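You operate a simulated robot arm through the tools that you are given. There is no shell and no other tool. Be economical: measure what you need, move in short steps, check, and stop when the job is done.

The job below is to be done with a simulated two-armed robot. You get a single attempt, and the scene is never put back.

Task
Take the yellow polishing cloth from the yellow tray field and lay it out flat on the top of the long table.

It is judged by the outcome, as a careful person would: the job done as asked, and still so three seconds after it is handed in. It fails if anything else is knocked over, pushed out of place, dropped, spilled or broken. Flat cloth is picked up by pressing the open fingertips on it (5 to 10 N) and closing them slowly along it; thin cloth reads only 2 to 8 mm in the jaws.

Robot
Two 7-joint arms with two-finger parallel grippers on one trunk, on a base that drives. Base frame: it is fixed to the floor where the robot stands at the start and does not move with it; the origin is under the middle of the robot, x ahead of it, y to its left, z up. Lengths are in mm, angles in degrees, forces in N, time in s.
The left shoulder is at the start at [70, 134, 1076], the right one opposite. Places, roughly: top of the long table [-1600, 200, 900]; yellow polishing cloth [500, 100, 800]. Payload 1.57 kg a hand.
The TCP of each hand is the grasp point between the finger pads, 30 mm short of the fingertips. In the tool frame z runs along the fingers and y along their closing line. The gripper opens to 80 mm. The fingers are 17 mm wide and 12 mm thick; the gripper's body (40 by 82 mm) begins 80 mm behind the TCP.
Orientation is told as [roll, pitch, yaw] about the base's x, y, z axes, in that order, counted from this pose: with the fingers straight down and closing along the base's y, the tool's x points along the base's -x, its y along +y and its z along -z.

Tools
- The arms move only by the tool servo_tool. It takes "left_rows", "right_rows" or both (then of equal length, played together; a hand with none holds still); each is text: rows parted by semicolons, each of 7 numbers parted by spaces: the shift along the tool's x, y, z in units of 100 mm (1.0 is 100 mm), then the turn, a rotation vector about the tool's x, y, z in units of 45 degrees (1.0 is 45 degrees), then the finger opening in m, from 0 to 0.08. In form: dx dy dz wx wy wz grip; .... A call has 1 to 20 rows; each row is the pose to reach, as a shift and turn from the pose commanded when the call began, along the tool's axes at that moment. A call with a number of a shift or a turn outside -1 to 1 is refused whole. Rows are played at 5 a second. More than 50 mm and 8.6 degrees between two rows, or a gripper value outside its range, and nothing of the call is played. Where a pose cannot be reached the arm comes as near as it can. A force on the tool above 40 N (or 10 N above the force at the start of the call, whichever is more), or a blocked arm, ends the call early, and 0.2 s more pass. The fingers move at their own pace (about 153 mm/s each) and stop on an object; they squeeze with about 36 N. The grip force told is the motor's: it shows also when the fingers shut on nothing. Time passes only in rows, and 0.2 s behind the last, so rows that repeat a pose let the fingers close. The reply holds the time, the measured pose of the TCP, the force on the tool along the base axes, the opening and the grip force, in the units named above and with some noise, with the torque about the TCP (base axes, N m) and any sound that the robot's microphone picked up.
- Cameras (640 x 400 px; columns grow to the right, rows downward): "scene" is now at [133.2, 22.3, 1295.2]; the picture's right is [0.23, -0.97, 0.00], its down [-0.64, -0.15, -0.75] and it looks along [0.73, 0.17, -0.66] (base axes); focal length 290 px, centre (320, 200). "left" rides on the left gripper at [72, 7, -122] in its tool frame; the picture's right is [-0.09, 1.00, 0.00], its down [-0.84, -0.08, -0.54] and it looks along [-0.54, -0.05, 0.84] (tool axes); focal length 238 px, centre (320, 200). "right" rides on the right gripper at [72, -7, -122] in its tool frame; the picture's right is [0.09, 1.00, 0.00], its down [-0.84, 0.08, -0.54] and it looks along [-0.54, 0.05, 0.84] (tool axes); focal length 238 px, centre (320, 200). There is no depth. A picture from a camera that has moved, and an enlarged one, comes with that camera's place and axes in the base frame and with its lens.
- grab_frame(camera): a new picture of that camera. The clock stands still meanwhile.
- lift_body(by): slides the trunk up (or, below 0, down) by that many mm; the arms and the scene camera ride with it, the base frame stays. It gives what a move gives, with no picture.
- steer(legs): drives the robot by 1 to 6 legs, each [ahead, left, turn to the left] in mm, mm and degrees, along the robot's own axes; the way and the turn of a leg run together, so that a leg with both is an arc; at most 1500 mm and 180 degrees a leg. The arms and the cameras ride along, it lands a little off, and it stops where it bumps. It gives what a move gives.
- turn_head(pan, tilt): turns the head with the scene camera to pan (to the left, within 86 degrees either way) and tilt (down, from -29 to 69), counted from straight ahead of the robot. It gives what a move gives.
- inspect(camera, box): a new picture of the part [left, top, right, bottom] of that camera's present view, enlarged. The clock stands still meanwhile.
- finish_job(): hands the job in; it is judged then, once.

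Work in short steps. Places have to be worked out from the pictures, the camera data and where the tool is seen: move nearer, look again, correct. Check each grasp and each placing, and mend what went wrong. You have 120 turns and 92 pictures in all, those below and enlarged ones among them. Open the grippers and draw the arms clear of the work before you hand the job in, unless the task says otherwise; then end with one line.

The tools are called after "Request:" as a command line: name --argument value ..., lists and objects as JSON in quotes. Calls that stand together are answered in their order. servo_tool: Moves the arms, as the interface text tells. Its arguments: {"type":"object","properties":{"left_rows":{"type":"string"},"right_rows":{"type":"string"}},"required":[]} The other tools are called the same way: lift_body (by) slides the trunk up or down; steer (legs) drives the base; turn_head (pan, tilt) turns the head that bears the scene camera; grab_frame (camera) takes a picture; inspect (camera, box) takes an enlarged picture of a part of a camera's view; finish_job () hands the job in.

At the start:

```text
time: 0.0
left_tcp_pos: [416.3, 344.0, 1012.6]
left_ee_rot: [0.0, -0.1, 0.0]
left_force: [0.9, -0.3, 0.4]
left_torque: [0.01, 0.0, 0.03]
left_grip_width: 79.9
left_grip_force: 0.1
right_tcp_pos: [440.9, -84.7, 972.9]
right_ee_rot: [-0.1, -0.1, -0.1]
right_force: [-0.1, 0.1, 0.3]
right_torque: [-0.01, 0.02, 0.03]
right_grip_width: 80.2
right_grip_force: 0.2
trunk travel left (down, up): [-650.0, 290.0]
robot x, y, heading: [5.3, 0.6, 0.0]
head pan, tilt: [13.0, 41.1]
```

scene: 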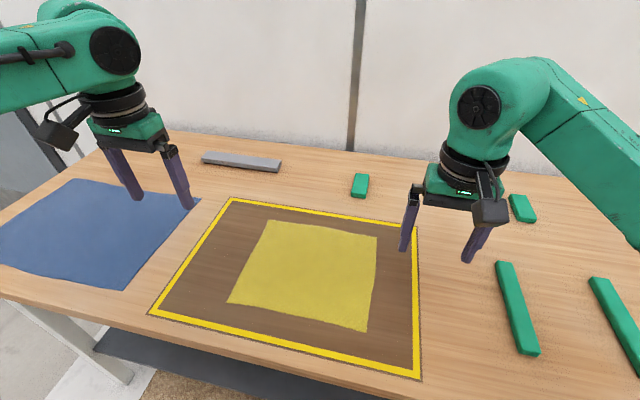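
right: 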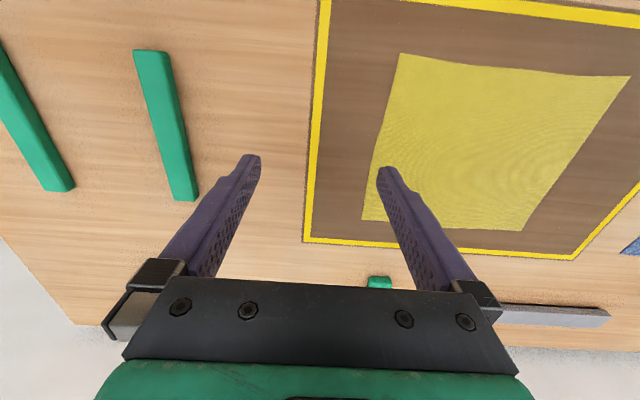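
left: 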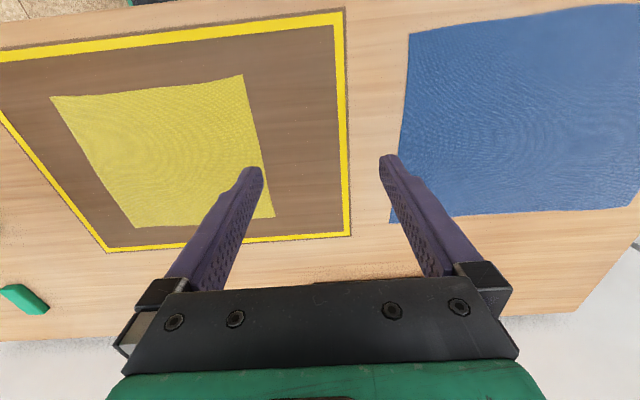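

The cloth appears to span about x 390–630, y −7–275. I'll bring both hands above its near corners (x≈408).

Request:
servo_tool --left_rows "0.02 -0.25 0.25 0 0 0 0.04; 0.04 -0.5 0.5 0 0 0 0.04; 0.06 -0.75 0.75 0 0 0 0.04; 0.08 -0.99 1.0 0 0 0 0.04; 0.08 -0.99 1.0 0 0 0 0.04" --right_rows "0.08 0.25 0.15 0 0 0 0.04; 0.16 0.5 0.3 0 0 0 0.04; 0.24 0.75 0.45 0 0 0 0.04; 0.33 1.0 0.61 0 0 0 0.04; 0.33 1.0 0.61 0 0 0 0.04"

Request:
grab_frame --camera "scene"

Request:
grab_frame --camera "left"

Request:
grab_frame --camera "right"

```text
time: 1.2
left_tcp_pos: [408.3, 243.6, 913.3]
left_ee_rot: [0.0, 0.0, 0.1]
left_force: [1.0, 0.5, -0.3]
left_torque: [-0.01, 0.01, 0.01]
left_grip_width: 40.3
left_grip_force: 0.0
right_tcp_pos: [406.8, 15.3, 911.9]
right_ee_rot: [0.0, 0.0, 0.0]
right_force: [-0.1, 0.6, -0.1]
right_torque: [0.01, 0.02, 0.01]
right_grip_width: 40.0
right_grip_force: 0.1
trunk travel left (down, up): [-650.0, 290.0]
robot x, y, heading: [-3.2, 0.3, 0.1]
head pan, tilt: [13.0, 41.1]
```

```text
88 pictures are left
camera scene: at [132.8, 22.0, 1295.3], right [0.23, -0.97, 0.0], down [-0.64, -0.15, -0.75], along [0.73, 0.17, -0.66], focal length 290 px, centre (320, 200)
```

scene: 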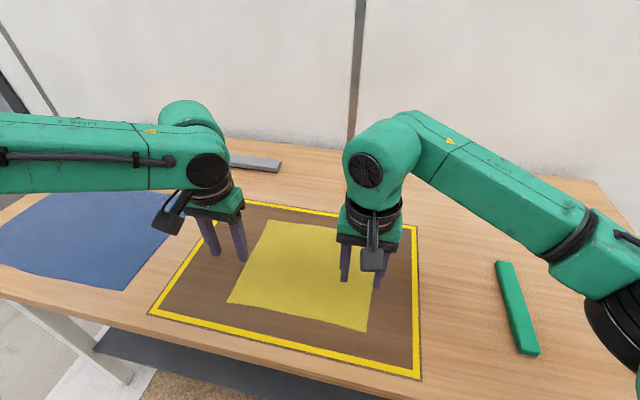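

```text
87 pictures are left
camera left: at [336.4, 251.9, 1035.6], right [0.09, 1.0, 0.0], down [0.84, -0.08, 0.54], along [0.54, -0.05, -0.84], focal length 238 px, centre (320, 200)
```

left: 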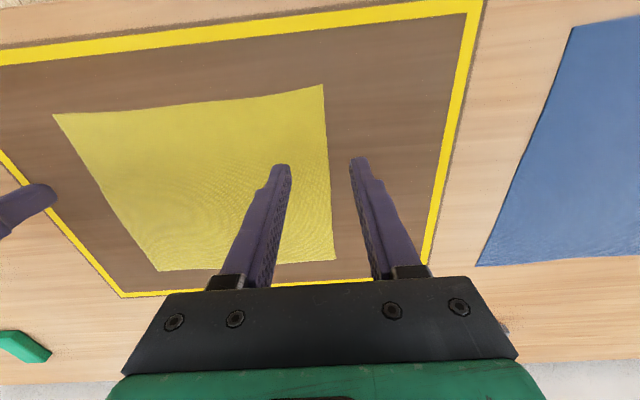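

```text
86 pictures are left
camera right: at [335.7, 9.9, 1034.4], right [-0.09, 1.0, 0.0], down [0.84, 0.08, 0.54], along [0.54, 0.05, -0.84], focal length 238 px, centre (320, 200)
```

right: 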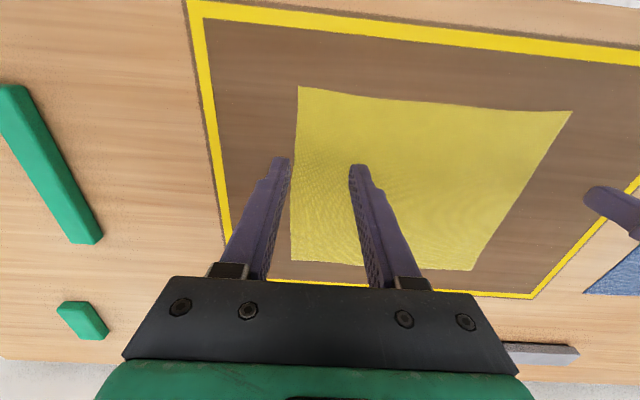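

Triangulating both wrist views puts the cloth at x 366–588, y −6–252, z≈798, so fingertip contact is at TCP z≈828. I'll move over the near corners, just above the cloth.

Request:
servo_tool --left_rows "0.1 -0.08 0.25 0 0 0 0.03; 0.2 -0.16 0.45 0 0 0 0.03; 0.30 -0.22 0.65 0 0 0 0.03; 0.30 -0.22 0.7 0 0 0 0.03" --right_rows "0.1 0.03 0.25 0 0 0 0.03; 0.2 0.06 0.45 0 0 0 0.03; 0.30 0.09 0.65 0 0 0 0.03; 0.30 0.09 0.7 0 0 0 0.03"

Request:
grab_frame --camera "left"

Request:
grab_frame --camera "right"

Request:
grab_frame --camera "scene"

```text
time: 2.2
left_tcp_pos: [378.5, 222.5, 842.5]
left_ee_rot: [-0.1, 0.0, 0.0]
left_force: [-0.1, -1.1, -0.4]
left_torque: [0.03, 0.01, -0.02]
left_grip_width: 30.2
left_grip_force: 0.1
right_tcp_pos: [377.9, 24.5, 841.0]
right_ee_rot: [0.0, 0.0, 0.0]
right_force: [0.4, -0.8, 0.2]
right_torque: [-0.01, -0.01, 0.01]
right_grip_width: 30.0
right_grip_force: 0.1
trunk travel left (down, up): [-650.0, 290.0]
robot x, y, heading: [3.6, -1.4, 0.2]
head pan, tilt: [13.0, 41.1]
```

```text
85 pictures are left
camera left: at [306.6, 230.0, 965.2], right [0.09, 1.0, 0.0], down [0.84, -0.08, 0.54], along [0.54, -0.05, -0.84], focal length 238 px, centre (320, 200)
```

left: 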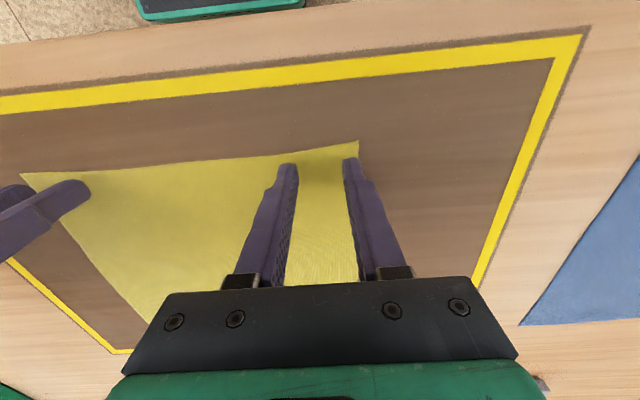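

```text
84 pictures are left
camera right: at [305.8, 18.4, 963.0], right [-0.09, 1.0, 0.0], down [0.84, 0.08, 0.54], along [0.54, 0.05, -0.84], focal length 238 px, centre (320, 200)
```

right: 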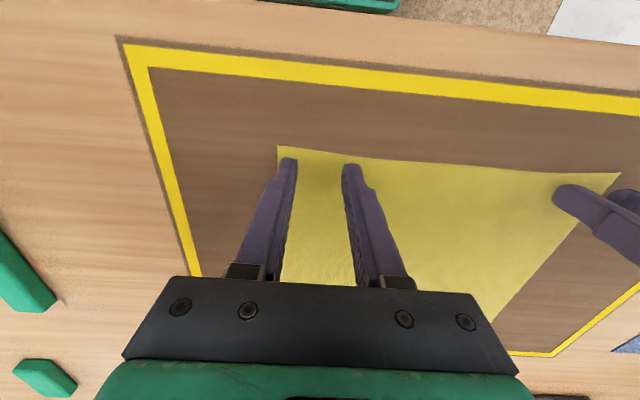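

```text
83 pictures are left
camera scene: at [133.4, 22.2, 1295.2], right [0.23, -0.97, 0.0], down [-0.64, -0.15, -0.75], along [0.73, 0.17, -0.66], focal length 290 px, centre (320, 200)
```

scene: 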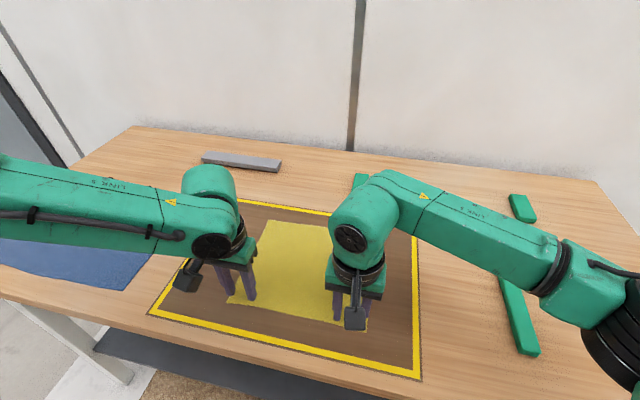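

Both hands sit right at the corners. I'll lower gently to find contact.

Request:
servo_tool --left_rows "0 -0.03 0.06 0 0 0 0.03; 0 -0.03 0.10 0 0 0 0.03; 0 -0.03 0.14 0 0 0 0.03" --right_rows "0 0 0.06 0 0 0 0.03; 0 0 0.10 0 0 0 0.03; 0 0 0.13 0 0 0 0.03"

```text
time: 3.0
left_tcp_pos: [377.5, 219.0, 830.3]
left_ee_rot: [0.1, -0.2, 0.1]
left_force: [1.4, 0.8, 12.0]
left_torque: [0.06, 0.05, -0.03]
left_grip_width: 30.1
left_grip_force: 0.1
right_tcp_pos: [377.7, 24.7, 831.1]
right_ee_rot: [0.0, -0.2, -0.1]
right_force: [2.8, 0.4, 16.6]
right_torque: [-0.19, -0.06, 0.01]
right_grip_width: 29.8
right_grip_force: 0.1
trunk travel left (down, up): [-650.0, 290.0]
robot x, y, heading: [-1.6, 0.7, 0.1]
head pan, tilt: [13.0, 41.1]
```

Contact: 12 N and 17 N. I'll ease to about 8 N and close slowly.

Request:
servo_tool --left_rows "0 0 -0.006 0 0 0 0.03; 0 0 -0.006 0 0 0 0.027; 0 0 -0.006 0 0 0 0.024; 0 0 -0.006 0 0 0 0.021; 0 0 -0.006 0 0 0 0.018; 0 0 -0.006 0 0 0 0.015; 0 0 -0.006 0 0 0 0.012; 0 0 -0.006 0 0 0 0.009; 0 0 -0.006 0 0 0 0.006; 0 0 -0.006 0 0 0 0.003; 0 0 -0.006 0 0 0 0.0; 0 0 -0.006 0 0 0 0.0; 0 0 -0.006 0 0 0 0.0" --right_rows "0 0 -0.012 0 0 0 0.03; 0 0 -0.012 0 0 0 0.027; 0 0 -0.012 0 0 0 0.024; 0 0 -0.012 0 0 0 0.021; 0 0 -0.012 0 0 0 0.018; 0 0 -0.012 0 0 0 0.015; 0 0 -0.012 0 0 0 0.012; 0 0 -0.012 0 0 0 0.009; 0 0 -0.012 0 0 0 0.006; 0 0 -0.012 0 0 0 0.003; 0 0 -0.012 0 0 0 0.0; 0 0 -0.012 0 0 0 0.0; 0 0 -0.012 0 0 0 0.0"

Request:
grab_frame --camera "left"

Request:
grab_frame --camera "right"

```text
time: 5.8
left_tcp_pos: [375.8, 217.9, 830.7]
left_ee_rot: [0.2, -0.2, 0.0]
left_force: [0.8, -3.1, 16.2]
left_torque: [-0.06, 0.02, 0.04]
left_grip_width: 1.9
left_grip_force: 22.9
right_tcp_pos: [376.9, 22.7, 832.1]
right_ee_rot: [0.1, -0.1, -0.1]
right_force: [-0.2, 0.8, 8.5]
right_torque: [-0.01, 0.03, -0.03]
right_grip_width: 0.1
right_grip_force: 21.6
trunk travel left (down, up): [-650.0, 290.0]
robot x, y, heading: [-0.0, 1.4, 0.0]
head pan, tilt: [13.0, 41.1]
```

```text
82 pictures are left
camera left: at [304.4, 225.3, 953.3], right [0.09, 1.0, 0.0], down [0.83, -0.08, 0.54], along [0.54, -0.05, -0.84], focal length 238 px, centre (320, 200)
```

left: 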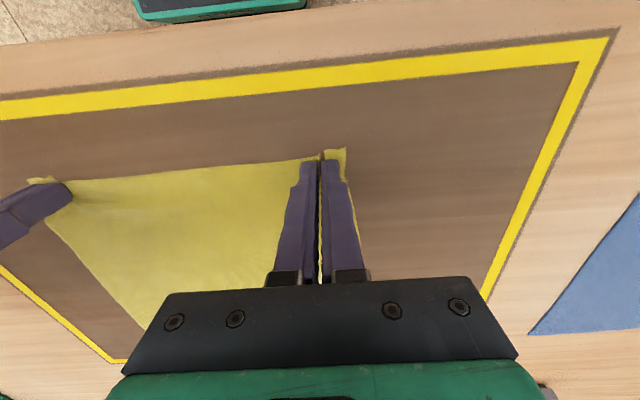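

```text
81 pictures are left
camera right: at [303.8, 16.9, 952.9], right [-0.09, 1.0, 0.0], down [0.84, 0.08, 0.54], along [0.54, 0.05, -0.84], focal length 238 px, centre (320, 200)
```

right: 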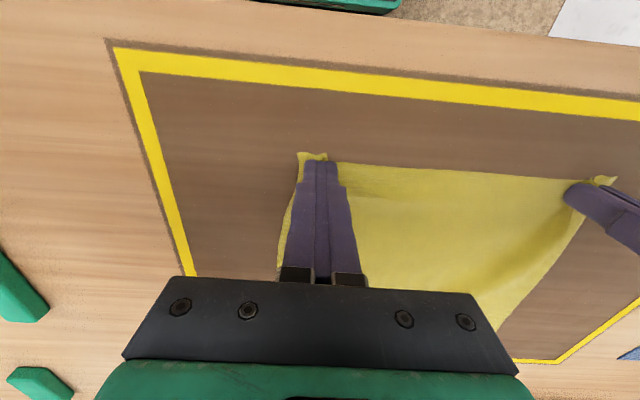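

Left reads 1.9 mm (cloth), right 0.1 mm, which is doubtful. I'll lift the right a little to check.

Request:
servo_tool --right_rows "0 0 -0.1 0 0 0 0; 0 0 -0.2 0 0 0 0; 0 0 -0.2 0 0 0 0"

Request:
grab_frame --camera "right"

```text
time: 6.6
left_tcp_pos: [376.0, 217.5, 830.4]
left_ee_rot: [0.1, -0.2, 0.0]
left_force: [-2.6, -1.2, 20.2]
left_torque: [-0.02, 0.1, 0.02]
left_grip_width: 1.8
left_grip_force: 23.4
right_tcp_pos: [376.1, 21.7, 851.3]
right_ee_rot: [0.1, -0.1, -0.1]
right_force: [0.4, 0.2, 0.5]
right_torque: [0.0, 0.01, -0.02]
right_grip_width: 0.0
right_grip_force: 21.4
trunk travel left (down, up): [-650.0, 290.0]
robot x, y, heading: [-2.8, 4.4, -0.3]
head pan, tilt: [13.0, 41.1]
```

```text
80 pictures are left
camera right: at [304.1, 16.9, 973.0], right [-0.09, 1.0, 0.0], down [0.84, 0.08, 0.54], along [0.54, 0.05, -0.84], focal length 238 px, centre (320, 200)
```

right: 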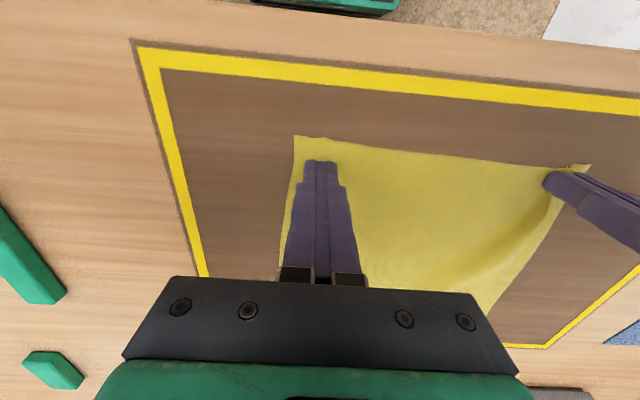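

The right hand missed, and the cloth lies flat there again with its corner at about (361, 4). I'll retry centred at y≈31, pressing slightly more.

Request:
servo_tool --right_rows "0.02 0.09 0 0 0 0 0.036; 0.02 0.09 0.1 0 0 0 0.036; 0.02 0.09 0.17 0 0 0 0.036; 0.02 0.09 0.204 0 0 0 0.036; 0.02 0.09 0.204 0 0 0 0.036"

```text
time: 7.8
left_tcp_pos: [375.8, 218.5, 831.0]
left_ee_rot: [0.2, -0.3, -0.1]
left_force: [-0.3, -2.0, 16.8]
left_torque: [-0.04, 0.05, 0.05]
left_grip_width: 1.7
left_grip_force: 23.5
right_tcp_pos: [374.0, 31.4, 830.5]
right_ee_rot: [0.1, -0.3, 0.0]
right_force: [-1.2, -0.8, 7.5]
right_torque: [-0.13, 0.02, -0.01]
right_grip_width: 35.9
right_grip_force: 0.1
trunk travel left (down, up): [-650.0, 290.0]
robot x, y, heading: [0.9, 3.6, -0.1]
head pan, tilt: [13.0, 41.1]
```

7.5 N contact. I'll press a touch more and close slower.

Request:
servo_tool --right_rows "0 0 0.005 0 0 0 0.034; 0 0 0.005 0 0 0 0.032; 0 0 0.005 0 0 0 0.030; 0 0 0.005 0 0 0 0.028; 0 0 0.005 0 0 0 0.026; 0 0 0.005 0 0 0 0.024; 0 0 0.005 0 0 0 0.022; 0 0 0.005 0 0 0 0.02; 0 0 0.005 0 0 0 0.018; 0 0 0.005 0 0 0 0.016; 0 0 0.005 0 0 0 0.014; 0 0 0.005 0 0 0 0.012; 0 0 0.005 0 0 0 0.010; 0 0 0.005 0 0 0 0.008; 0 0 0.005 0 0 0 0.006; 0 0 0.005 0 0 0 0.004; 0 0 0.005 0 0 0 0.002; 0 0 0.005 0 0 0 0; 0 0 0.005 0 0 0 0"

Request:
grab_frame --camera "right"

```text
time: 11.8
left_tcp_pos: [376.0, 218.6, 831.1]
left_ee_rot: [-0.1, -0.3, 0.0]
left_force: [0.5, -9.9, 6.8]
left_torque: [-0.28, 0.0, 0.02]
left_grip_width: 1.7
left_grip_force: 23.5
right_tcp_pos: [374.8, 33.1, 830.3]
right_ee_rot: [0.1, -0.2, 0.1]
right_force: [-0.2, 8.5, 26.3]
right_torque: [0.21, 0.07, -0.05]
right_grip_width: 2.1
right_grip_force: 23.6
trunk travel left (down, up): [-650.0, 290.0]
robot x, y, heading: [2.0, 1.4, 0.1]
head pan, tilt: [13.0, 41.1]
```

```text
79 pictures are left
camera right: at [301.3, 26.7, 952.8], right [-0.09, 1.0, 0.0], down [0.83, 0.08, 0.55], along [0.54, 0.05, -0.84], focal length 238 px, centre (320, 200)
```

right: 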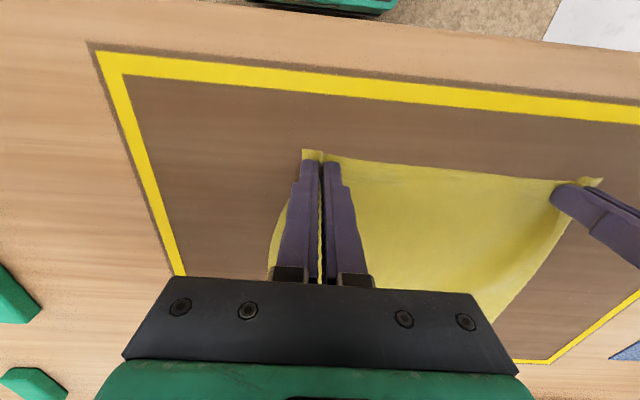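

Both grip cloth now (1.7 and 2.1 mm), and the edge between them is taut. I'll lift both together, easing inward slightly.

Request:
servo_tool --left_rows "0 -0.03 -0.1 0 0 0 0; 0 -0.03 -0.3 0 0 0 0; 0 -0.03 -0.5 0 0 0 0; 0 -0.03 -0.75 0 0 0 0; 0 -0.03 -1 0 0 0 0; 0 -0.03 -1 0 0 0 0" --right_rows "0 0.03 -0.1 0 0 0 0; 0 0.03 -0.3 0 0 0 0; 0 0.03 -0.5 0 0 0 0; 0 0.03 -0.75 0 0 0 0; 0 0.03 -1 0 0 0 0; 0 0.03 -1 0 0 0 0"

Request:
grab_frame --camera "scene"

```text
time: 13.2
left_tcp_pos: [378.7, 216.1, 930.1]
left_ee_rot: [0.0, 0.0, 0.1]
left_force: [0.3, -3.1, -0.5]
left_torque: [-0.07, 0.0, 0.0]
left_grip_width: 2.1
left_grip_force: 23.3
right_tcp_pos: [376.6, 35.4, 930.6]
right_ee_rot: [0.1, 0.1, 0.0]
right_force: [0.2, 3.2, -0.2]
right_torque: [0.06, 0.01, -0.03]
right_grip_width: 2.0
right_grip_force: 23.5
trunk travel left (down, up): [-650.0, 290.0]
robot x, y, heading: [-0.5, -3.1, 0.0]
head pan, tilt: [13.0, 41.1]
```

```text
78 pictures are left
camera scene: at [133.9, 22.4, 1295.1], right [0.23, -0.97, 0.0], down [-0.64, -0.15, -0.75], along [0.73, 0.17, -0.66], focal length 290 px, centre (320, 200)
```

scene: 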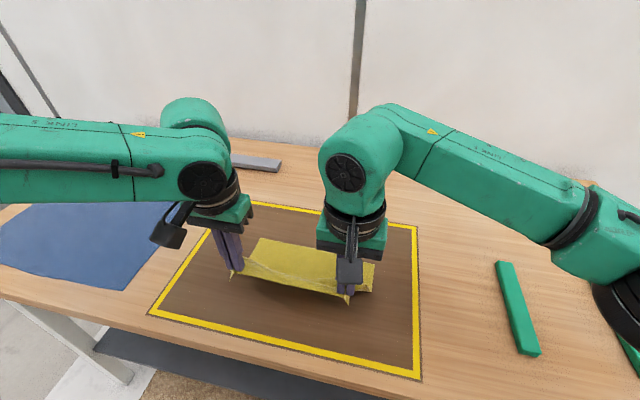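

The cloth is held at both corners. I'll raise the trunk so it hangs clear of the table.

Request:
lift_body --by 250

Request:
grab_frame --camera "scene"

Request:
turn_head --pan 86 --tilt 25

Request:
grab_frame --camera "scene"

Request:
turn_head --pan -86 --tilt 25

Request:
grab_frame --camera "scene"

```text
time: 15.8
left_tcp_pos: [378.0, 216.8, 1179.2]
left_ee_rot: [0.1, -0.1, 0.0]
left_force: [0.7, -2.4, -0.5]
left_torque: [-0.04, -0.04, 0.01]
left_grip_width: 2.1
left_grip_force: 23.3
right_tcp_pos: [375.4, 35.1, 1179.3]
right_ee_rot: [0.0, 0.1, 0.0]
right_force: [-1.2, 3.4, -0.8]
right_torque: [0.07, -0.02, -0.01]
right_grip_width: 1.8
right_grip_force: 23.9
trunk travel left (down, up): [-900.0, 40.0]
robot x, y, heading: [1.5, -2.4, -0.1]
head pan, tilt: [13.0, 41.1]
```

```text
77 pictures are left
camera scene: at [133.3, 22.3, 1545.2], right [0.23, -0.97, 0.0], down [-0.64, -0.15, -0.75], along [0.73, 0.17, -0.66], focal length 290 px, centre (320, 200)
```

scene: 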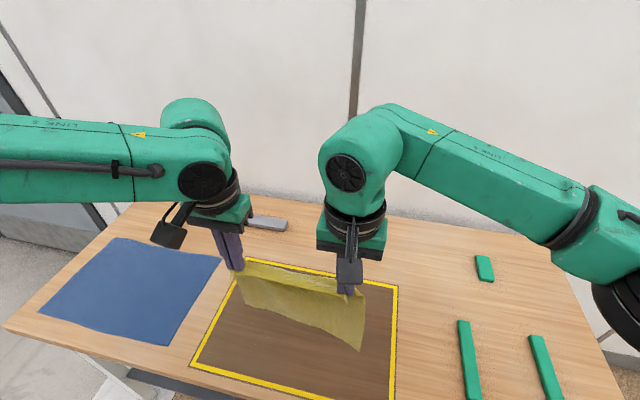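

```text
time: 17.2
left_tcp_pos: [379.7, 216.8, 1180.0]
left_ee_rot: [0.0, 0.0, 0.0]
left_force: [0.0, -2.1, 0.0]
left_torque: [-0.07, 0.0, 0.02]
left_grip_width: 1.7
left_grip_force: 24.2
right_tcp_pos: [376.0, 35.2, 1179.1]
right_ee_rot: [0.0, 0.0, 0.0]
right_force: [0.7, 1.5, 0.0]
right_torque: [0.08, -0.01, 0.01]
right_grip_width: 1.9
right_grip_force: 23.2
trunk travel left (down, up): [-900.0, 40.0]
robot x, y, heading: [1.7, -1.4, 0.0]
head pan, tilt: [85.9, 25.0]
```

```text
76 pictures are left
camera scene: at [57.8, 95.2, 1570.2], right [1.0, -0.07, 0.0], down [-0.03, -0.42, -0.91], along [0.06, 0.9, -0.42], focal length 290 px, centre (320, 200)
```

scene: 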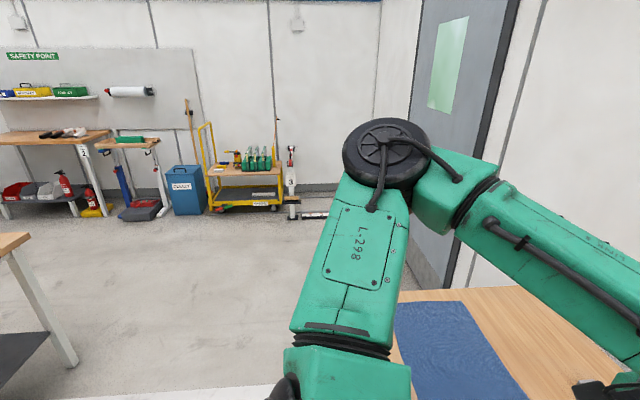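

```text
time: 19.8
left_tcp_pos: [378.3, 216.5, 1180.1]
left_ee_rot: [0.1, 0.0, 0.0]
left_force: [-0.1, -1.7, -1.2]
left_torque: [-0.08, 0.01, 0.03]
left_grip_width: 1.7
left_grip_force: 23.8
right_tcp_pos: [376.8, 37.1, 1178.2]
right_ee_rot: [0.0, 0.1, -0.1]
right_force: [-0.7, 2.4, -0.5]
right_torque: [0.08, -0.03, 0.03]
right_grip_width: 2.2
right_grip_force: 24.0
trunk travel left (down, up): [-900.0, 40.0]
robot x, y, heading: [-3.2, -2.8, 0.0]
head pan, tilt: [-85.9, 25.0]
```

```text
75 pictures are left
camera scene: at [57.7, -88.6, 1570.3], right [-1.0, -0.07, 0.0], down [-0.03, 0.42, -0.91], along [0.06, -0.9, -0.42], focal length 290 px, centre (320, 200)
```

scene: 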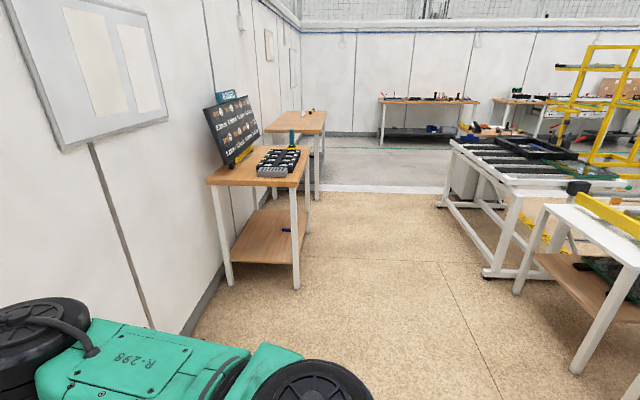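

The cloth hangs cleanly, and the long table is behind with its front edge near x≈−1300. I'll back off, turn around and look.

Request:
steer --legs '[[-480, 0, 0], [0, 0, 180]]'

Request:
turn_head --pan 0 --tilt 35

Request:
grab_frame --camera "scene"

```text
time: 30.1
left_tcp_pos: [-865.8, -216.5, 1180.2]
left_ee_rot: [0.1, 0.0, 180.0]
left_force: [-0.4, 3.2, -0.2]
left_torque: [0.07, 0.0, -0.03]
left_grip_width: 1.7
left_grip_force: 23.3
right_tcp_pos: [-862.1, -35.4, 1180.3]
right_ee_rot: [0.0, 0.0, 180.0]
right_force: [0.2, -2.8, 0.0]
right_torque: [-0.09, 0.02, -0.02]
right_grip_width: 2.1
right_grip_force: 23.8
trunk travel left (down, up): [-900.0, 40.0]
robot x, y, heading: [-488.5, -1.6, 179.8]
head pan, tilt: [-85.9, 25.0]
```

```text
time: 31.6
left_tcp_pos: [-864.5, -216.2, 1179.8]
left_ee_rot: [0.0, 0.0, 180.1]
left_force: [0.7, 2.4, 0.2]
left_torque: [0.1, 0.01, -0.05]
left_grip_width: 1.8
left_grip_force: 23.4
right_tcp_pos: [-862.3, -35.1, 1179.6]
right_ee_rot: [0.0, -0.1, 179.9]
right_force: [-0.2, -1.7, -0.1]
right_torque: [-0.09, -0.01, -0.03]
right_grip_width: 2.0
right_grip_force: 23.9
trunk travel left (down, up): [-900.0, 40.0]
robot x, y, heading: [-483.7, -0.4, 180.1]
head pan, tilt: [0.0, 35.0]
```

```text
74 pictures are left
camera scene: at [-623.2, 2.9, 1554.5], right [0.0, 1.0, 0.0], down [0.57, 0.0, -0.82], along [-0.82, 0.0, -0.57], focal length 290 px, centre (320, 200)
```

scene: 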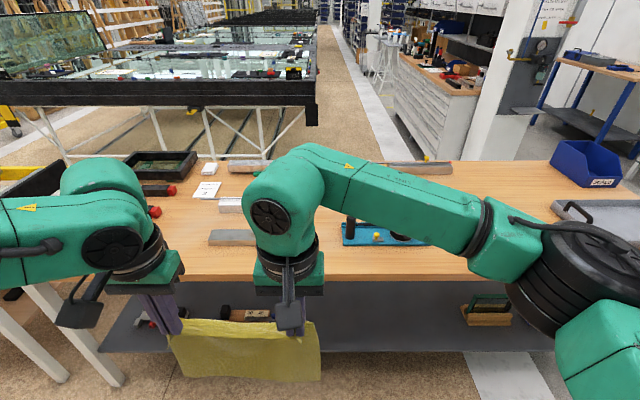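

There are things on the table, so I need a free patch. I'll shift to the robot's right (+y) and look again.

Request:
steer --legs '[[0, -450, 0]]'

Request:
grab_frame --camera "scene"

Request:
grab_frame --camera "left"

```text
time: 34.4
left_tcp_pos: [-862.7, 232.3, 1180.0]
left_ee_rot: [-0.1, 0.0, 179.9]
left_force: [-0.7, 2.8, -0.2]
left_torque: [0.09, 0.02, -0.05]
left_grip_width: 1.8
left_grip_force: 23.7
right_tcp_pos: [-861.3, 412.8, 1179.3]
right_ee_rot: [0.0, -0.1, 179.9]
right_force: [-0.2, -2.4, 0.1]
right_torque: [-0.07, -0.01, -0.03]
right_grip_width: 2.0
right_grip_force: 23.2
trunk travel left (down, up): [-900.0, 40.0]
robot x, y, heading: [-484.3, 449.1, 180.1]
head pan, tilt: [0.0, 35.0]
```

```text
73 pictures are left
camera scene: at [-622.4, 450.4, 1554.5], right [0.0, 1.0, 0.0], down [0.57, 0.0, -0.82], along [-0.82, 0.0, -0.57], focal length 290 px, centre (320, 200)
```

scene: 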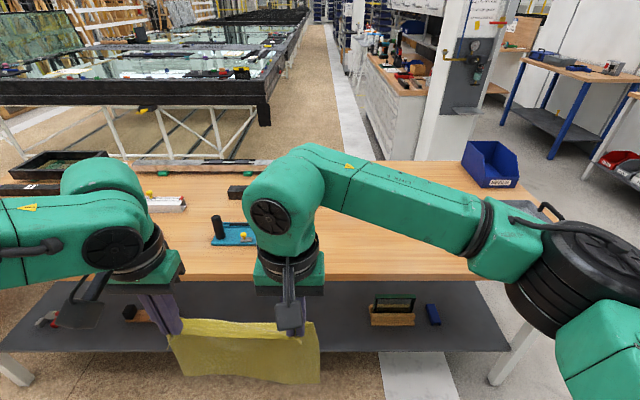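

```text
72 pictures are left
camera left: at [-791.9, 226.0, 1301.8], right [-0.09, -1.0, 0.0], down [-0.84, 0.08, 0.54], along [-0.54, 0.05, -0.84], focal length 238 px, centre (320, 200)
```

left: 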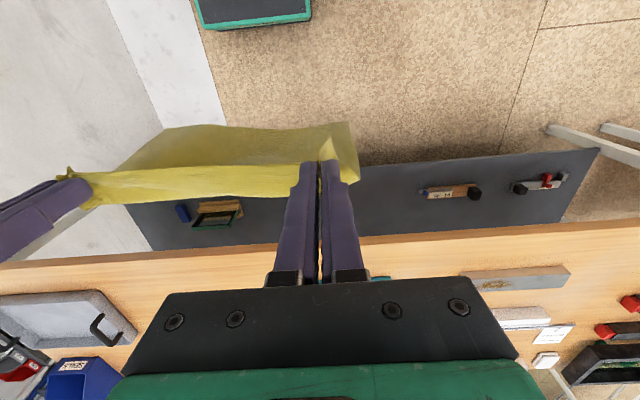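

Request:
grab_frame --camera "right"

Request:
turn_head --pan -25 --tilt 40

Request:
grab_frame --camera "scene"

```text
71 pictures are left
camera right: at [-789.6, 419.7, 1301.4], right [0.09, -1.0, 0.0], down [-0.84, -0.08, 0.54], along [-0.54, -0.05, -0.84], focal length 238 px, centre (320, 200)
```

right: 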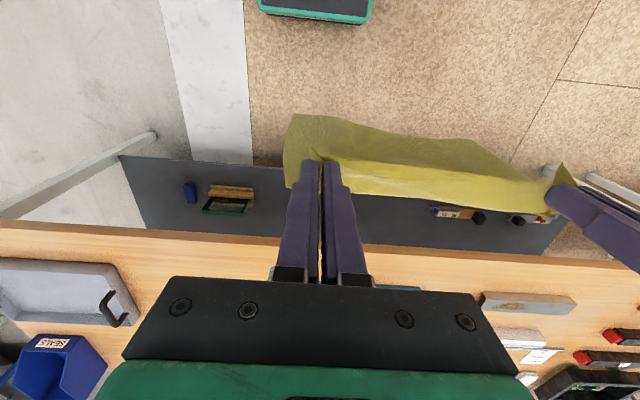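

```text
time: 35.3
left_tcp_pos: [-864.5, 234.3, 1181.4]
left_ee_rot: [0.0, 0.0, 179.9]
left_force: [0.2, 2.5, 0.3]
left_torque: [0.05, 0.0, -0.01]
left_grip_width: 1.6
left_grip_force: 23.5
right_tcp_pos: [-860.7, 414.8, 1180.1]
right_ee_rot: [0.2, 0.0, 179.9]
right_force: [1.1, -1.9, -0.5]
right_torque: [-0.07, 0.0, -0.03]
right_grip_width: 2.0
right_grip_force: 23.7
trunk travel left (down, up): [-900.0, 40.0]
robot x, y, heading: [-486.9, 452.8, 179.9]
head pan, tilt: [-25.0, 40.0]
```

```text
70 pictures are left
camera scene: at [-611.3, 489.3, 1546.9], right [0.42, 0.91, 0.0], down [0.58, -0.27, -0.77], along [-0.69, 0.32, -0.64], focal length 290 px, centre (320, 200)
```

scene: 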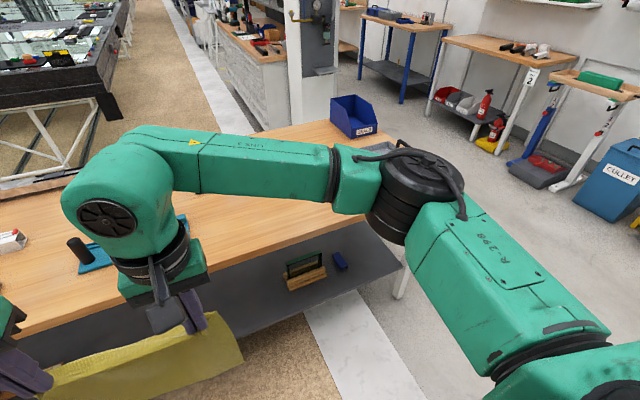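

The table top is about z≈800 with its front edge near x≈−1265. It looks clear for y≈230–950 (between the blue tool and the grey tray), so I'll aim the cloth at y≈570. I'll drive there with the cloth high.

Request:
steer --legs '[[0, -247, 0], [350, 0, 0]]'

Request:
turn_head --pan 0 --tilt 45

Request:
grab_frame --camera "scene"

Request:
grab_frame --camera "left"

Request:
grab_frame --camera "right"

```text
time: 38.9
left_tcp_pos: [-1207.4, 478.7, 1181.0]
left_ee_rot: [0.0, -0.1, 179.9]
left_force: [1.3, 2.5, -1.3]
left_torque: [0.06, 0.03, -0.04]
left_grip_width: 1.7
left_grip_force: 23.5
right_tcp_pos: [-1203.3, 658.9, 1179.9]
right_ee_rot: [-0.1, 0.0, 179.9]
right_force: [0.4, -2.1, -0.2]
right_torque: [-0.07, 0.02, -0.05]
right_grip_width: 1.9
right_grip_force: 23.3
trunk travel left (down, up): [-900.0, 40.0]
robot x, y, heading: [-828.7, 691.6, 179.9]
head pan, tilt: [-25.0, 40.0]
```

```text
time: 39.8
left_tcp_pos: [-1210.4, 480.0, 1180.1]
left_ee_rot: [0.0, 0.0, 179.9]
left_force: [-0.8, 1.4, 0.0]
left_torque: [0.06, -0.02, -0.03]
left_grip_width: 1.6
left_grip_force: 23.5
right_tcp_pos: [-1206.6, 660.7, 1179.4]
right_ee_rot: [0.0, 0.0, 179.9]
right_force: [-0.8, -2.7, 0.6]
right_torque: [-0.09, 0.0, 0.0]
right_grip_width: 1.9
right_grip_force: 23.9
trunk travel left (down, up): [-900.0, 40.0]
robot x, y, heading: [-829.9, 697.8, 180.0]
head pan, tilt: [0.0, 45.0]
```

```text
69 pictures are left
camera scene: at [-961.3, 698.4, 1539.6], right [0.0, 1.0, 0.0], down [0.71, 0.0, -0.71], along [-0.71, 0.0, -0.71], focal length 290 px, centre (320, 200)
```

scene: 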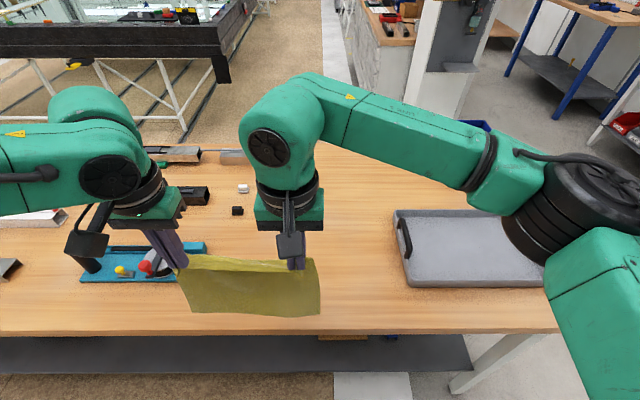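

```text
68 pictures are left
camera left: at [-1137.8, 473.9, 1302.0], right [-0.09, -1.0, 0.0], down [-0.84, 0.08, 0.54], along [-0.54, 0.05, -0.84], focal length 238 px, centre (320, 200)
```

left: 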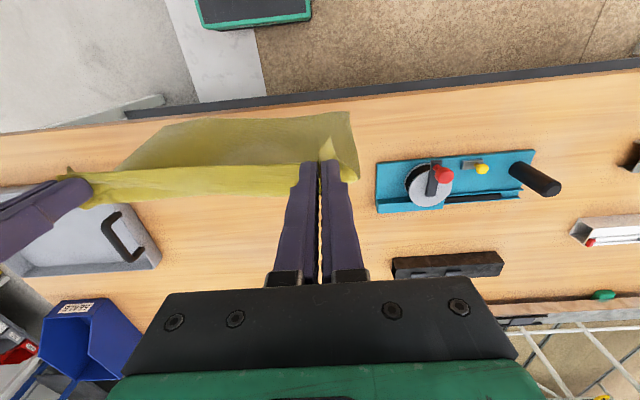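

```text
67 pictures are left
camera right: at [-1135.1, 667.4, 1301.2], right [0.09, -1.0, 0.0], down [-0.84, -0.08, 0.54], along [-0.54, -0.05, -0.84], focal length 238 px, centre (320, 200)
```

right: 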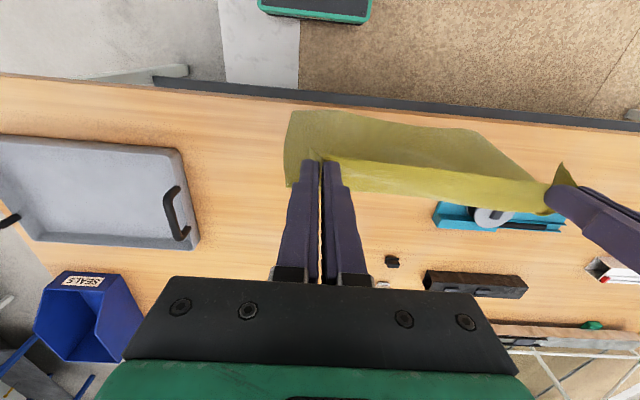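

The tray rim triangulates to z≈887, so the top is about 850–890. The free patch is y≈400–890, with small items beyond x≈−1580. I'll centre the hands in front of the robot and creep up.

Request:
servo_tool --left_rows "0 -0.2 0 0 0 0 0; 0 -0.4 0 0 0 0 0; 0 -0.6 0 0 0 0 0; 0 -0.8 0 0 0 0 0; 0 -1 0 0 0 0 0" --right_rows "0 -0.2 0 0 0 0 0; 0 -0.4 0 0 0 0 0; 0 -0.6 0 0 0 0 0; 0 -0.8 0 0 0 0 0; 0 -1 0 0 0 0 0"

Request:
steer --legs '[[90, 40, 0]]'

Request:
grab_frame --camera "scene"

Request:
grab_frame --camera "left"

Request:
grab_frame --camera "right"

```text
time: 41.0
left_tcp_pos: [-1210.2, 582.8, 1179.1]
left_ee_rot: [0.1, -0.1, 179.9]
left_force: [-0.2, 3.0, 0.3]
left_torque: [0.07, -0.03, -0.03]
left_grip_width: 1.7
left_grip_force: 23.4
right_tcp_pos: [-1206.2, 763.3, 1179.6]
right_ee_rot: [0.1, -0.1, 179.9]
right_force: [-0.1, -2.9, -0.3]
right_torque: [-0.05, -0.02, -0.06]
right_grip_width: 2.1
right_grip_force: 24.0
trunk travel left (down, up): [-900.0, 40.0]
robot x, y, heading: [-828.6, 693.5, 180.0]
head pan, tilt: [0.0, 45.0]
```

```text
time: 42.1
left_tcp_pos: [-1293.0, 544.1, 1181.7]
left_ee_rot: [0.0, -0.3, 179.6]
left_force: [0.7, 3.1, -1.0]
left_torque: [0.05, 0.03, 0.0]
left_grip_width: 2.0
left_grip_force: 23.4
right_tcp_pos: [-1291.2, 724.3, 1181.0]
right_ee_rot: [0.0, -0.4, 179.8]
right_force: [0.3, -1.9, 0.1]
right_torque: [-0.09, 0.05, -0.05]
right_grip_width: 2.0
right_grip_force: 23.5
trunk travel left (down, up): [-900.0, 40.0]
robot x, y, heading: [-918.4, 657.6, 179.7]
head pan, tilt: [0.0, 45.0]
```

```text
66 pictures are left
camera scene: at [-1043.0, 662.3, 1540.3], right [0.01, 1.0, 0.0], down [0.7, -0.01, -0.71], along [-0.71, 0.0, -0.7], focal length 290 px, centre (320, 200)
```

scene: 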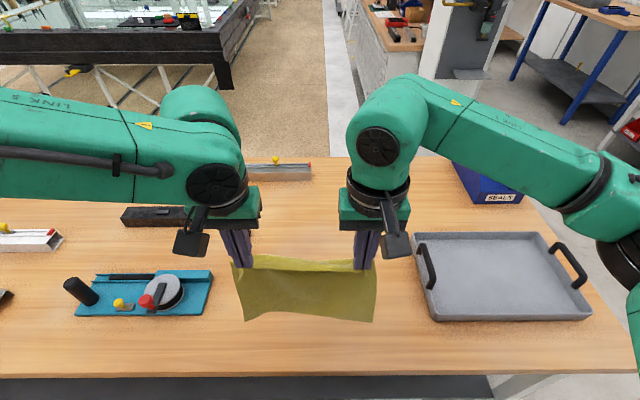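

```text
65 pictures are left
camera left: at [-1220.8, 537.6, 1303.8], right [-0.1, -1.0, 0.0], down [-0.83, 0.08, 0.55], along [-0.54, 0.05, -0.84], focal length 238 px, centre (320, 200)
```

left: 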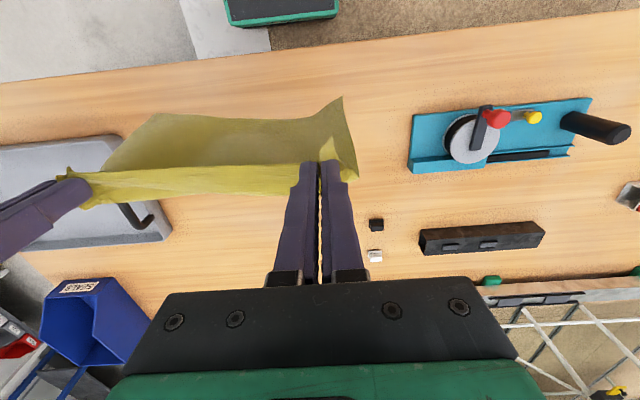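

```text
64 pictures are left
camera right: at [-1217.9, 731.3, 1302.7], right [0.09, -1.0, 0.0], down [-0.83, -0.07, 0.55], along [-0.54, -0.05, -0.84], focal length 238 px, centre (320, 200)
```

right: 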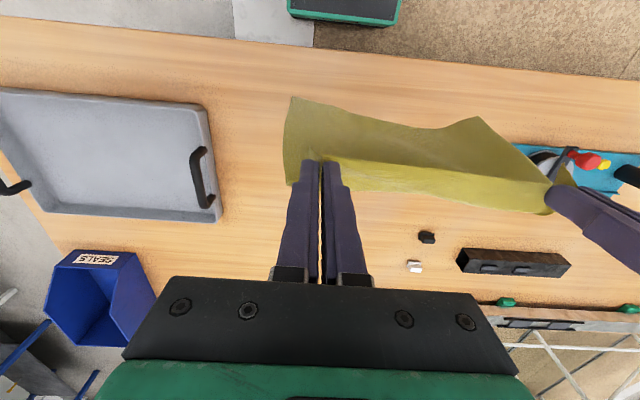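

The table top comes out near z≈860 and the patch ahead is clear. I'll reach forward with the cloth hanging, so its lower edge can touch down far away and be laid back toward the robot.

Request:
servo_tool --left_rows "-0.2 0 0 0 0 0 0; -0.4 0 0 0 0 0 0; -0.6 0 0 0 0 0 0; -0.8 0 0 0 0 0 0; -1 0 0 0 0 0 0" --right_rows "-0.2 0 0 0 0 0 0; -0.4 0 0 0 0 0 0; -0.6 0 0 0 0 0 0; -0.8 0 0 0 0 0 0; -1 0 0 0 0 0 0"

Request:
servo_tool --left_rows "-0.2 0 0 0 0 0 0; -0.4 0 0 0 0 0 0; -0.6 0 0 0 0 0 0; -0.8 0 0 0 0 0 0; -1 0 0 0 0 0 0" --right_rows "-0.2 0 0 0 0 0 0; -0.4 0 0 0 0 0 0; -0.6 0 0 0 0 0 0; -0.8 0 0 0 0 0 0; -1 0 0 0 0 0 0"

Request:
grab_frame --camera "scene"

```text
time: 43.3
left_tcp_pos: [-1398.6, 542.4, 1180.6]
left_ee_rot: [0.1, 0.0, 179.6]
left_force: [-0.3, 3.0, -0.2]
left_torque: [0.08, -0.01, -0.02]
left_grip_width: 1.7
left_grip_force: 23.9
right_tcp_pos: [-1397.0, 723.1, 1178.6]
right_ee_rot: [0.1, 0.1, 179.8]
right_force: [-0.6, -2.6, -0.3]
right_torque: [-0.06, -0.02, -0.03]
right_grip_width: 2.2
right_grip_force: 23.9
trunk travel left (down, up): [-900.0, 40.0]
robot x, y, heading: [-922.3, 657.9, 179.5]
head pan, tilt: [0.0, 45.0]
```

```text
time: 44.5
left_tcp_pos: [-1445.6, 515.1, 1180.1]
left_ee_rot: [-0.6, -0.4, 179.7]
left_force: [-8.0, 35.2, -0.9]
left_torque: [1.11, 0.27, -0.09]
left_grip_width: 1.7
left_grip_force: 23.3
left hand out of reach, approached as far as the arm can: row 2, 3, 4, 5
right_tcp_pos: [-1494.4, 716.3, 1178.7]
right_ee_rot: [0.5, 0.3, -179.6]
right_force: [8.0, -35.8, 0.0]
right_torque: [-1.1, -0.28, 0.02]
right_grip_width: 2.3
right_grip_force: 23.8
trunk travel left (down, up): [-900.0, 40.0]
robot x, y, heading: [-920.4, 654.9, 179.9]
head pan, tilt: [0.0, 45.0]
```

```text
63 pictures are left
camera scene: at [-1051.5, 657.5, 1539.5], right [0.01, 1.0, 0.0], down [0.71, 0.0, -0.71], along [-0.71, 0.0, -0.71], focal length 290 px, centre (320, 200)
```

scene: 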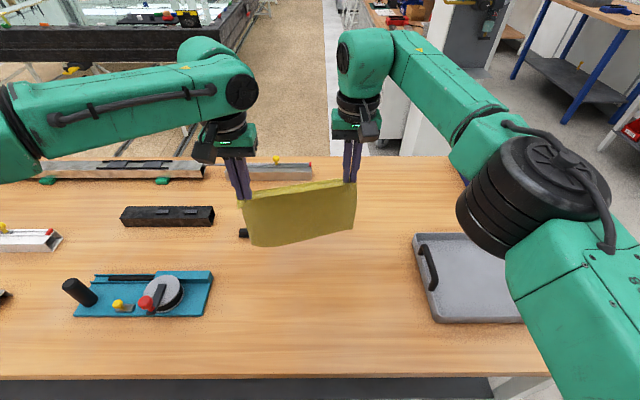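

The left hand ran out of reach at x≈−1446, so the cloth is tugged. I'll bring both back to about −1440 to relax it and lower a bit.

Request:
servo_tool --left_rows "0.3 0 0 0 0 0 0; 0.6 0 0 0 0 0 0; 0.6 0 0.2 0 0 0 0; 0.6 0 0.3 0 0 0 0" --right_rows "0.3 0 0 0 0 0 0; 0.6 0 0 0 0 0 0; 0.6 0 0.2 0 0 0 0; 0.6 0 0.3 0 0 0 0"

```text
time: 45.5
left_tcp_pos: [-1387.6, 517.2, 1152.0]
left_ee_rot: [-0.7, -0.4, 179.5]
left_force: [-9.0, 37.2, -1.3]
left_torque: [1.16, 0.25, -0.1]
left_grip_width: 2.0
left_grip_force: 23.6
right_tcp_pos: [-1434.9, 719.7, 1149.5]
right_ee_rot: [0.6, 0.3, -179.9]
right_force: [9.3, -37.0, 0.8]
right_torque: [-1.15, -0.29, 0.1]
right_grip_width: 2.4
right_grip_force: 23.9
trunk travel left (down, up): [-900.0, 40.0]
robot x, y, heading: [-923.2, 656.0, 179.4]
head pan, tilt: [0.0, 45.0]
```

The commanded poses drifted apart. I'll re-align the right hand with the left at x≈−1388 and restore the 180 mm spacing.

Request:
servo_tool --left_rows "0 -0.12 0 0 0 0 0; 0 -0.23 0 0 0 0 0; 0 -0.23 0 0 0 0 0" --right_rows "0.24 0 0 0 0 0 0; 0.47 0.02 0 0 0 0 0; 0.47 0.02 0 0 0 0 0"

Request:
grab_frame --camera "scene"

Request:
grab_frame --camera "left"

```text
time: 46.3
left_tcp_pos: [-1383.7, 534.0, 1150.3]
left_ee_rot: [0.1, 0.0, 179.8]
left_force: [0.0, -0.1, 0.2]
left_torque: [0.04, -0.01, -0.02]
left_grip_width: 1.4
left_grip_force: 23.2
right_tcp_pos: [-1388.4, 719.9, 1148.8]
right_ee_rot: [-0.2, 0.1, 179.5]
right_force: [0.9, 0.5, 0.5]
right_torque: [0.01, 0.03, 0.0]
right_grip_width: 1.8
right_grip_force: 23.1
trunk travel left (down, up): [-900.0, 40.0]
robot x, y, heading: [-919.2, 653.8, 179.5]
head pan, tilt: [0.0, 45.0]
```

```text
62 pictures are left
camera scene: at [-1049.7, 658.5, 1539.7], right [0.01, 1.0, 0.0], down [0.71, 0.0, -0.71], along [-0.71, 0.0, -0.71], focal length 290 px, centre (320, 200)
```

scene: 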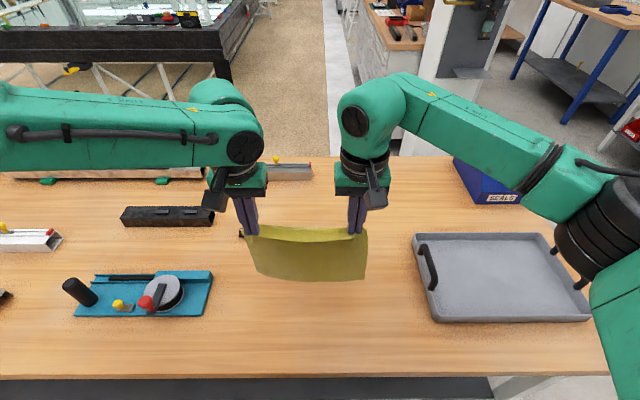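

```text
61 pictures are left
camera left: at [-1311.7, 528.5, 1273.9], right [-0.1, -1.0, 0.0], down [-0.84, 0.08, 0.54], along [-0.54, 0.05, -0.84], focal length 238 px, centre (320, 200)
```

left: 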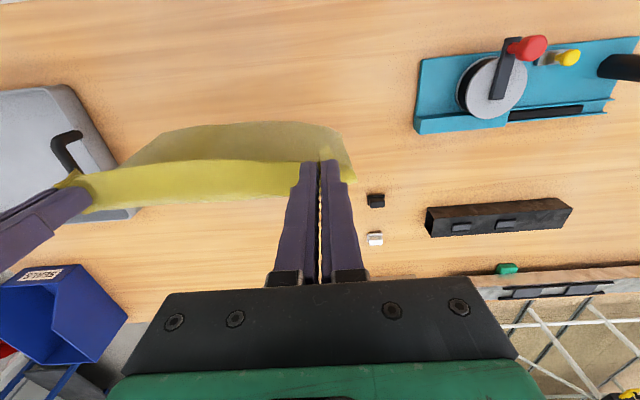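

Relaxed and still held by both. I'll drive 30 mm closer and then reach to the start of the laying stroke.

Request:
steer --legs '[[30, 0, 0]]'

Request:
servo_tool --left_rows "-0.2 0 0.05 0 0 0 0; -0.4 0 0.1 0 0 0 0; -0.5 0 0.15 0 0 0 0; -0.5 0 0.15 0 0 0 0" --right_rows "-0.2 0 0.05 0 0 0 0; -0.4 0 0.1 0 0 0 0; -0.5 0 0.15 0 0 0 0; -0.5 0 0.15 0 0 0 0"

Request:
grab_frame --camera "scene"

Request:
grab_frame --camera "left"

```text
time: 47.2
left_tcp_pos: [-1407.0, 536.3, 1154.6]
left_ee_rot: [-0.1, -0.4, 179.7]
left_force: [0.4, 0.4, -0.6]
left_torque: [0.03, 0.07, 0.03]
left_grip_width: 1.5
left_grip_force: 23.2
right_tcp_pos: [-1410.0, 720.8, 1151.2]
right_ee_rot: [0.0, -0.3, 179.8]
right_force: [0.4, 0.8, -0.3]
right_torque: [0.02, 0.1, 0.0]
right_grip_width: 2.0
right_grip_force: 23.3
trunk travel left (down, up): [-900.0, 40.0]
robot x, y, heading: [-951.9, 656.5, 179.6]
head pan, tilt: [0.0, 45.0]
```

```text
time: 48.2
left_tcp_pos: [-1455.9, 528.9, 1138.1]
left_ee_rot: [-0.2, -0.1, 179.7]
left_force: [-0.4, 0.8, 0.0]
left_torque: [0.04, -0.02, 0.0]
left_grip_width: 1.6
left_grip_force: 23.4
left hand out of reach, approached as far as the arm can: row 3, 4
right_tcp_pos: [-1467.7, 720.8, 1133.4]
right_ee_rot: [0.0, 0.2, 179.8]
right_force: [-0.3, 0.1, -0.4]
right_torque: [0.04, 0.03, -0.05]
right_grip_width: 1.8
right_grip_force: 23.9
trunk travel left (down, up): [-900.0, 40.0]
robot x, y, heading: [-948.1, 655.5, 179.9]
head pan, tilt: [0.0, 45.0]
```

```text
60 pictures are left
camera scene: at [-1080.7, 659.9, 1539.5], right [0.01, 1.0, 0.0], down [0.71, 0.0, -0.71], along [-0.71, 0.0, -0.71], focal length 290 px, centre (320, 200)
```

scene: 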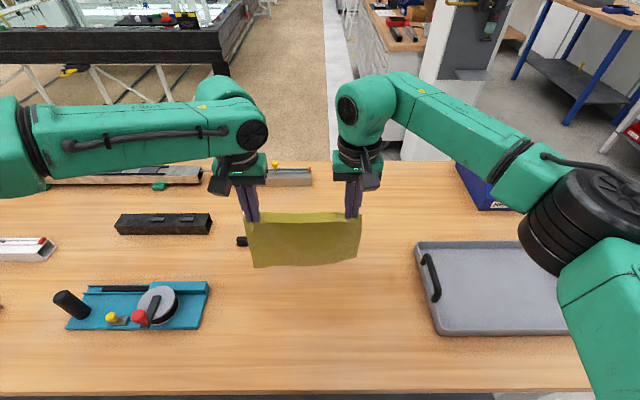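

```text
59 pictures are left
camera left: at [-1384.1, 522.5, 1260.5], right [-0.1, -1.0, 0.0], down [-0.84, 0.08, 0.54], along [-0.54, 0.05, -0.84], focal length 238 px, centre (320, 200)
```

left: 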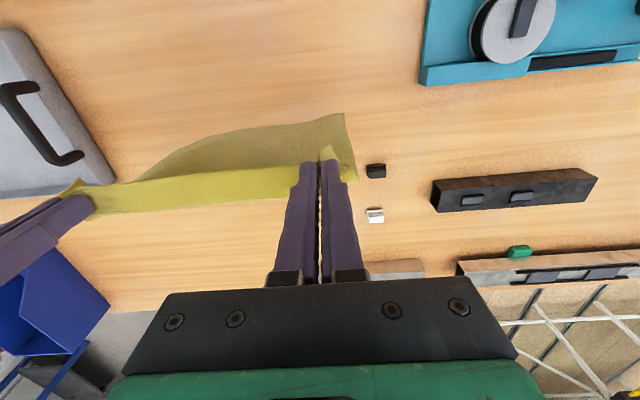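

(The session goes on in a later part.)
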